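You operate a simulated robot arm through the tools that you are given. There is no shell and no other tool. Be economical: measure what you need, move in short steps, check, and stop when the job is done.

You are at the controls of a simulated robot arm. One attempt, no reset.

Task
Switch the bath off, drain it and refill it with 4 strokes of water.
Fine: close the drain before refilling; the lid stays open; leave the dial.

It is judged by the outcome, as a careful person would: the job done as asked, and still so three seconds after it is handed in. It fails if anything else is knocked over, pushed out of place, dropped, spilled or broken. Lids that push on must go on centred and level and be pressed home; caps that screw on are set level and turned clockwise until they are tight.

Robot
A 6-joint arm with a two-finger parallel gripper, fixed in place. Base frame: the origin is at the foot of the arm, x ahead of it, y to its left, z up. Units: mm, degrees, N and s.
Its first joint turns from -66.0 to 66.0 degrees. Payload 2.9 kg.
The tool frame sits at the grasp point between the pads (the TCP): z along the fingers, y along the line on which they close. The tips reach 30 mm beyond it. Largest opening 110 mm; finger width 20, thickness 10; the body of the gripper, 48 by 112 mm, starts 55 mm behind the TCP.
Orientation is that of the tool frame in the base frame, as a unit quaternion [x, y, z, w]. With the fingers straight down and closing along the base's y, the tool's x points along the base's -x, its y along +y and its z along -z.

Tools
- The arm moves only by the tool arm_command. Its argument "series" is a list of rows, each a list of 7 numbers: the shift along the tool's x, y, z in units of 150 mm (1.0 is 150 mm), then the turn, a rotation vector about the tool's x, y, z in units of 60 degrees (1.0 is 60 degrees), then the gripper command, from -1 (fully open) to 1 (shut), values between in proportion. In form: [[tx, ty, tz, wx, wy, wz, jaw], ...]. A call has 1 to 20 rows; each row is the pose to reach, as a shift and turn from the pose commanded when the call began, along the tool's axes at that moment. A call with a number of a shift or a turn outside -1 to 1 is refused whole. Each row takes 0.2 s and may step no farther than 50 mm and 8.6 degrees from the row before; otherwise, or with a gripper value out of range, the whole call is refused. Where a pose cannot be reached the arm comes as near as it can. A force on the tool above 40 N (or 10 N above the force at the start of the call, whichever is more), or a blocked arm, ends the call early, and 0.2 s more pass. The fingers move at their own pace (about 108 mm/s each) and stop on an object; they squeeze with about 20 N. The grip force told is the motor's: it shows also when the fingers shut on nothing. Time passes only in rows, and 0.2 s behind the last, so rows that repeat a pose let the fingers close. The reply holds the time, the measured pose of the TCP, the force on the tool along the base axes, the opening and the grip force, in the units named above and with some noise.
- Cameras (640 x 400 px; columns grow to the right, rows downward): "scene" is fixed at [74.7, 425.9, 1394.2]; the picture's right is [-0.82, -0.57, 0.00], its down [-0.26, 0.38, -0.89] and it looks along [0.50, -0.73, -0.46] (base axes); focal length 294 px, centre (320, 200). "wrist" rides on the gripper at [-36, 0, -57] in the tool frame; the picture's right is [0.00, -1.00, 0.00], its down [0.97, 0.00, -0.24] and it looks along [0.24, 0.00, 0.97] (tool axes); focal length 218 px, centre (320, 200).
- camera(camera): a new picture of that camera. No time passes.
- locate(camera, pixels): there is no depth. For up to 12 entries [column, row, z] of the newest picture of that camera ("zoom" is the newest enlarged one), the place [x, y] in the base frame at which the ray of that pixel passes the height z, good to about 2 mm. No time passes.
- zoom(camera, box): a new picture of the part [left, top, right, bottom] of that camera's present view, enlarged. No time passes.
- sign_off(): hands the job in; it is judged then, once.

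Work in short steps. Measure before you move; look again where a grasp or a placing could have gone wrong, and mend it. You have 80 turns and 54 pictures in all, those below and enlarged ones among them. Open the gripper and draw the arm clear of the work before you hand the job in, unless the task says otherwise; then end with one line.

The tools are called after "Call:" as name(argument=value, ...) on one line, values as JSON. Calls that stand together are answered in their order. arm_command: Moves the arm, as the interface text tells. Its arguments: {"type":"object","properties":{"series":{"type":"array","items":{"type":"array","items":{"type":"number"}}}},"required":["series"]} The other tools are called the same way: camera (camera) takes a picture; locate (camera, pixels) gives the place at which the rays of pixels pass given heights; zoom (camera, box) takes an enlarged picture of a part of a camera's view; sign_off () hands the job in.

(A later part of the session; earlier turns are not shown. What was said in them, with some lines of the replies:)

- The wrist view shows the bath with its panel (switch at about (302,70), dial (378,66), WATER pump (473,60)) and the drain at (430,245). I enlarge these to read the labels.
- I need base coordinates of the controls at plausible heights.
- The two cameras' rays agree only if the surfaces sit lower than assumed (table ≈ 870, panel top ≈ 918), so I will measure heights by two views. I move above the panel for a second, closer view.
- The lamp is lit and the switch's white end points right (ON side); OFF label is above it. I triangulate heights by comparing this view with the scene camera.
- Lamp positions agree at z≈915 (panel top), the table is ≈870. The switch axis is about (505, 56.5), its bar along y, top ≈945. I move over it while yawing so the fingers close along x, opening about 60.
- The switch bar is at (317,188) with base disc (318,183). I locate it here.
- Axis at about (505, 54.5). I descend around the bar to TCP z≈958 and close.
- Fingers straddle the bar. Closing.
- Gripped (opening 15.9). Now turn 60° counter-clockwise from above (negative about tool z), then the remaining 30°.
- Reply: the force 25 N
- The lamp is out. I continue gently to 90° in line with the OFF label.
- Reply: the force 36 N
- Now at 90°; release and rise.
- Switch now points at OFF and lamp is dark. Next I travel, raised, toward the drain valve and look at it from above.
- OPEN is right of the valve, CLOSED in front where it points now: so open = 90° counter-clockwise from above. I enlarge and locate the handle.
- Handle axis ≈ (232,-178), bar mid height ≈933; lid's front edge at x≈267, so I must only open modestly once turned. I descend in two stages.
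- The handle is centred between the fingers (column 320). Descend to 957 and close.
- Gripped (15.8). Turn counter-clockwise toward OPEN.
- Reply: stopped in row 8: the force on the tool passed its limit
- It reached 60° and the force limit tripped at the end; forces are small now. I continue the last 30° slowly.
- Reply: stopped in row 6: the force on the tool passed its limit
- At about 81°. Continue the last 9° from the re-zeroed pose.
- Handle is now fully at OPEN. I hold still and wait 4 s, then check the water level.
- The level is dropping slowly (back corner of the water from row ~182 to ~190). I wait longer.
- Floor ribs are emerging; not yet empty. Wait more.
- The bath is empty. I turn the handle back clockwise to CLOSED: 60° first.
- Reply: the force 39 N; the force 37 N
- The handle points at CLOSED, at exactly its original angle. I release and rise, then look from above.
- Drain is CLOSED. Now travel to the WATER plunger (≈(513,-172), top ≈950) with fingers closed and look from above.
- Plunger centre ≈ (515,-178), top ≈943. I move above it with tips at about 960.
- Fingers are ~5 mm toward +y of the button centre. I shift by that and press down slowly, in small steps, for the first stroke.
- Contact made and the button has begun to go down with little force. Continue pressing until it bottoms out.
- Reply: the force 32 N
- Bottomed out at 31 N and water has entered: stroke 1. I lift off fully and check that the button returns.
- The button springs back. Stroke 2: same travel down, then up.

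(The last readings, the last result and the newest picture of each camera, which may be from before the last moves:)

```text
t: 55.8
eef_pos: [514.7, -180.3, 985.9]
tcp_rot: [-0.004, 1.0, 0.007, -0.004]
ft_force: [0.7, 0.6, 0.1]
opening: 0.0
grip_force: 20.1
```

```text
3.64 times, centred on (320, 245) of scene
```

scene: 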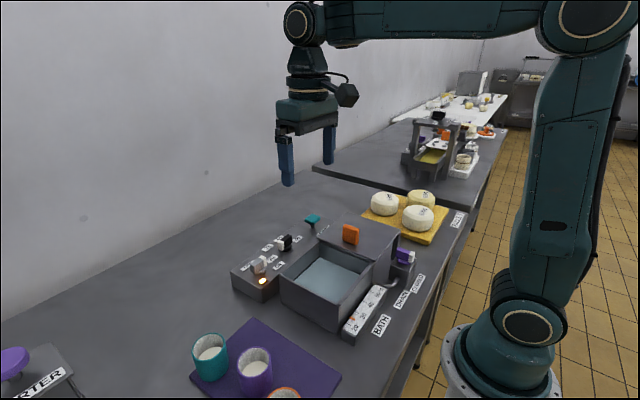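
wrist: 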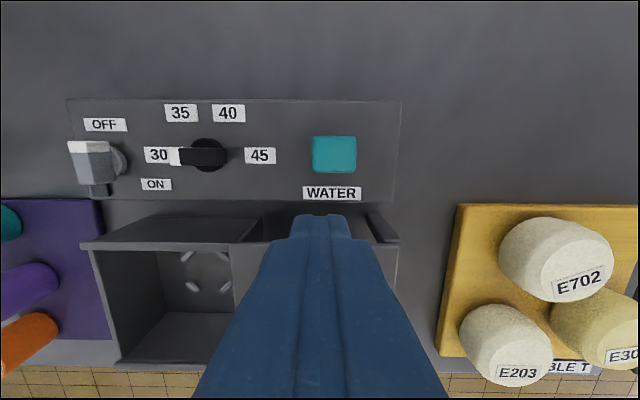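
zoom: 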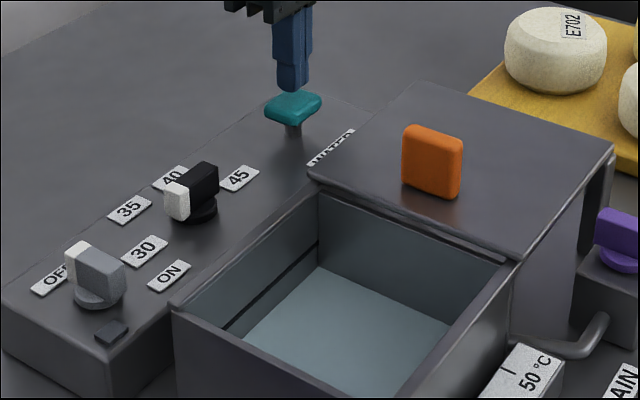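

The level rose and ribs are covered: stroke 2 counted. Stroke 3.

Call:
arm_command(series=[[0, 0, 0.08, 0, 0, 0, 1], [0, 0, 0.12, 0, 0, 0, 1], [0, 0, 0.15, 0, 0, 0, 1], [0, 0, 0.175, 0, 0, 0, 1], [0, 0, 0.2, 0, 0, 0, 1], [0, 0, 0.22, 0, 0, 0, 1], [0, 0, 0.22, 0, 0, 0, 1], [0, 0, 0.17, 0, 0, 0, 1], [0, 0, 0.1, 0, 0, 0, 1], [0, 0, 0, 0, 0, 0, 1], [0, 0, 0, 0, 0, 0, 1], [0, 0, 0, 0, 0, 0, 1]])

Call:
zoom(camera="scene", box=[270, 190, 370, 300])

```text
t: 58.4
eef_pos: [515.0, -180.2, 985.7]
tcp_rot: [-0.003, 1.0, 0.006, -0.003]
ft_force: [-1.1, -0.4, 0.0]
opening: 0.0
grip_force: 20.7
```

```text
3.64 times, centred on (320, 245) of scene
```

zoom: 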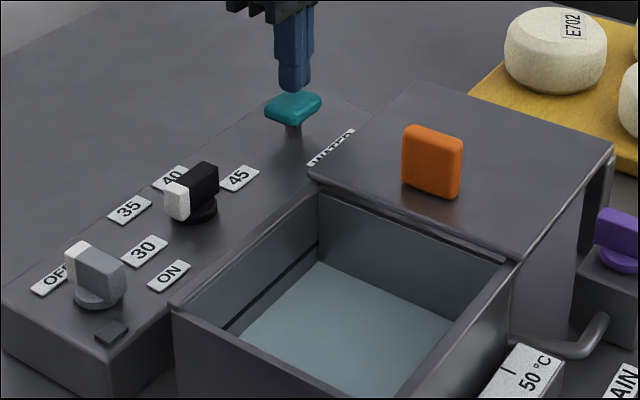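

The level rose again slightly (back corner row ~267 → ~262): stroke 3. Now stroke 4.

Call:
arm_command(series=[[0, 0, 0.08, 0, 0, 0, 1], [0, 0, 0.12, 0, 0, 0, 1], [0, 0, 0.15, 0, 0, 0, 1], [0, 0, 0.175, 0, 0, 0, 1], [0, 0, 0.2, 0, 0, 0, 1], [0, 0, 0.22, 0, 0, 0, 1], [0, 0, 0.22, 0, 0, 0, 1], [0, 0, 0.17, 0, 0, 0, 1], [0, 0, 0.1, 0, 0, 0, 1], [0, 0, 0, 0, 0, 0, 1], [0, 0, 0, 0, 0, 0, 1], [0, 0, 0, 0, 0, 0, 1]])

Call:
zoom(camera="scene", box=[270, 190, 370, 300])

```text
t: 61.0
eef_pos: [513.8, -180.9, 986.0]
tcp_rot: [-0.003, 1.0, 0.005, -0.002]
ft_force: [0.3, 0.4, 0.6]
opening: 0.0
grip_force: 19.7
```

```text
3.64 times, centred on (320, 245) of scene
```

zoom: 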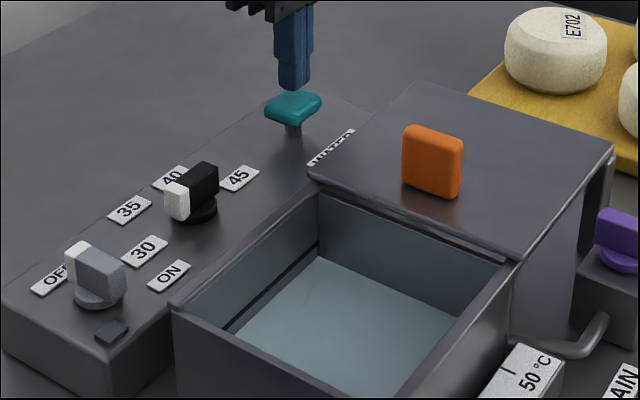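

Back corner rows for the four strokes are ~272, 267, 262, 257: four equal rises. I raise the arm clear and open the gripper.

Call:
arm_command(series=[[0, 0, -0.3, 0, 0, 0, 1], [0, 0, -0.6, 0, 0, 0, 1], [0, 0, -0.9, 0, 0, 0, 0], [0.2, 0.2, -1, 0, 0, 0, -1], [0.4, 0.4, -1, 0, 0, 0, -1], [0.4, 0.4, -1, 0, 0, 0, -1], [0.4, 0.4, -1, 0, 0, 0, -1]])

Call:
camera(camera="scene")

Call:
camera(camera="wrist")

```text
t: 62.5
eef_pos: [453.2, -121.1, 1137.0]
tcp_rot: [-0.003, 1.0, 0.005, -0.004]
ft_force: [-0.3, 0.3, 0.6]
opening: 109.9
grip_force: 0.1
```

```text
14 pictures are left
```

scene: 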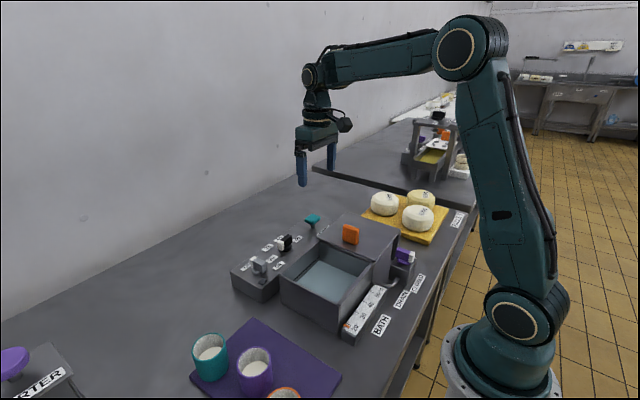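

```text
13 pictures are left
```

wrist: 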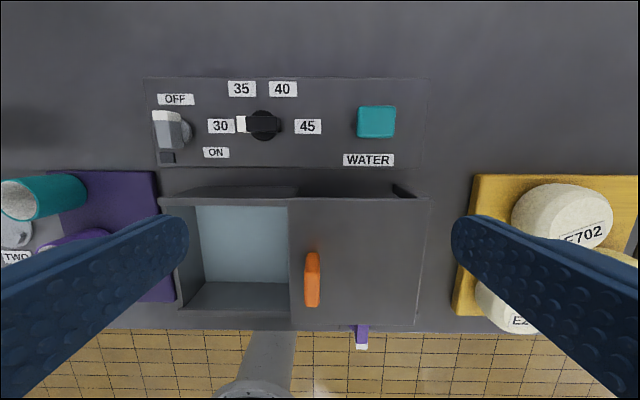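

Everything is in order: switch OFF, lamp dark, drain CLOSED, dial untouched, lid open, arm clear. Handing in.

Call:
sign_off()

```text
The job is handed in.
```

The bath is switched off, drained, its drain closed again, and refilled with 4 strokes of water; the lid is still open and the dial was not touched.
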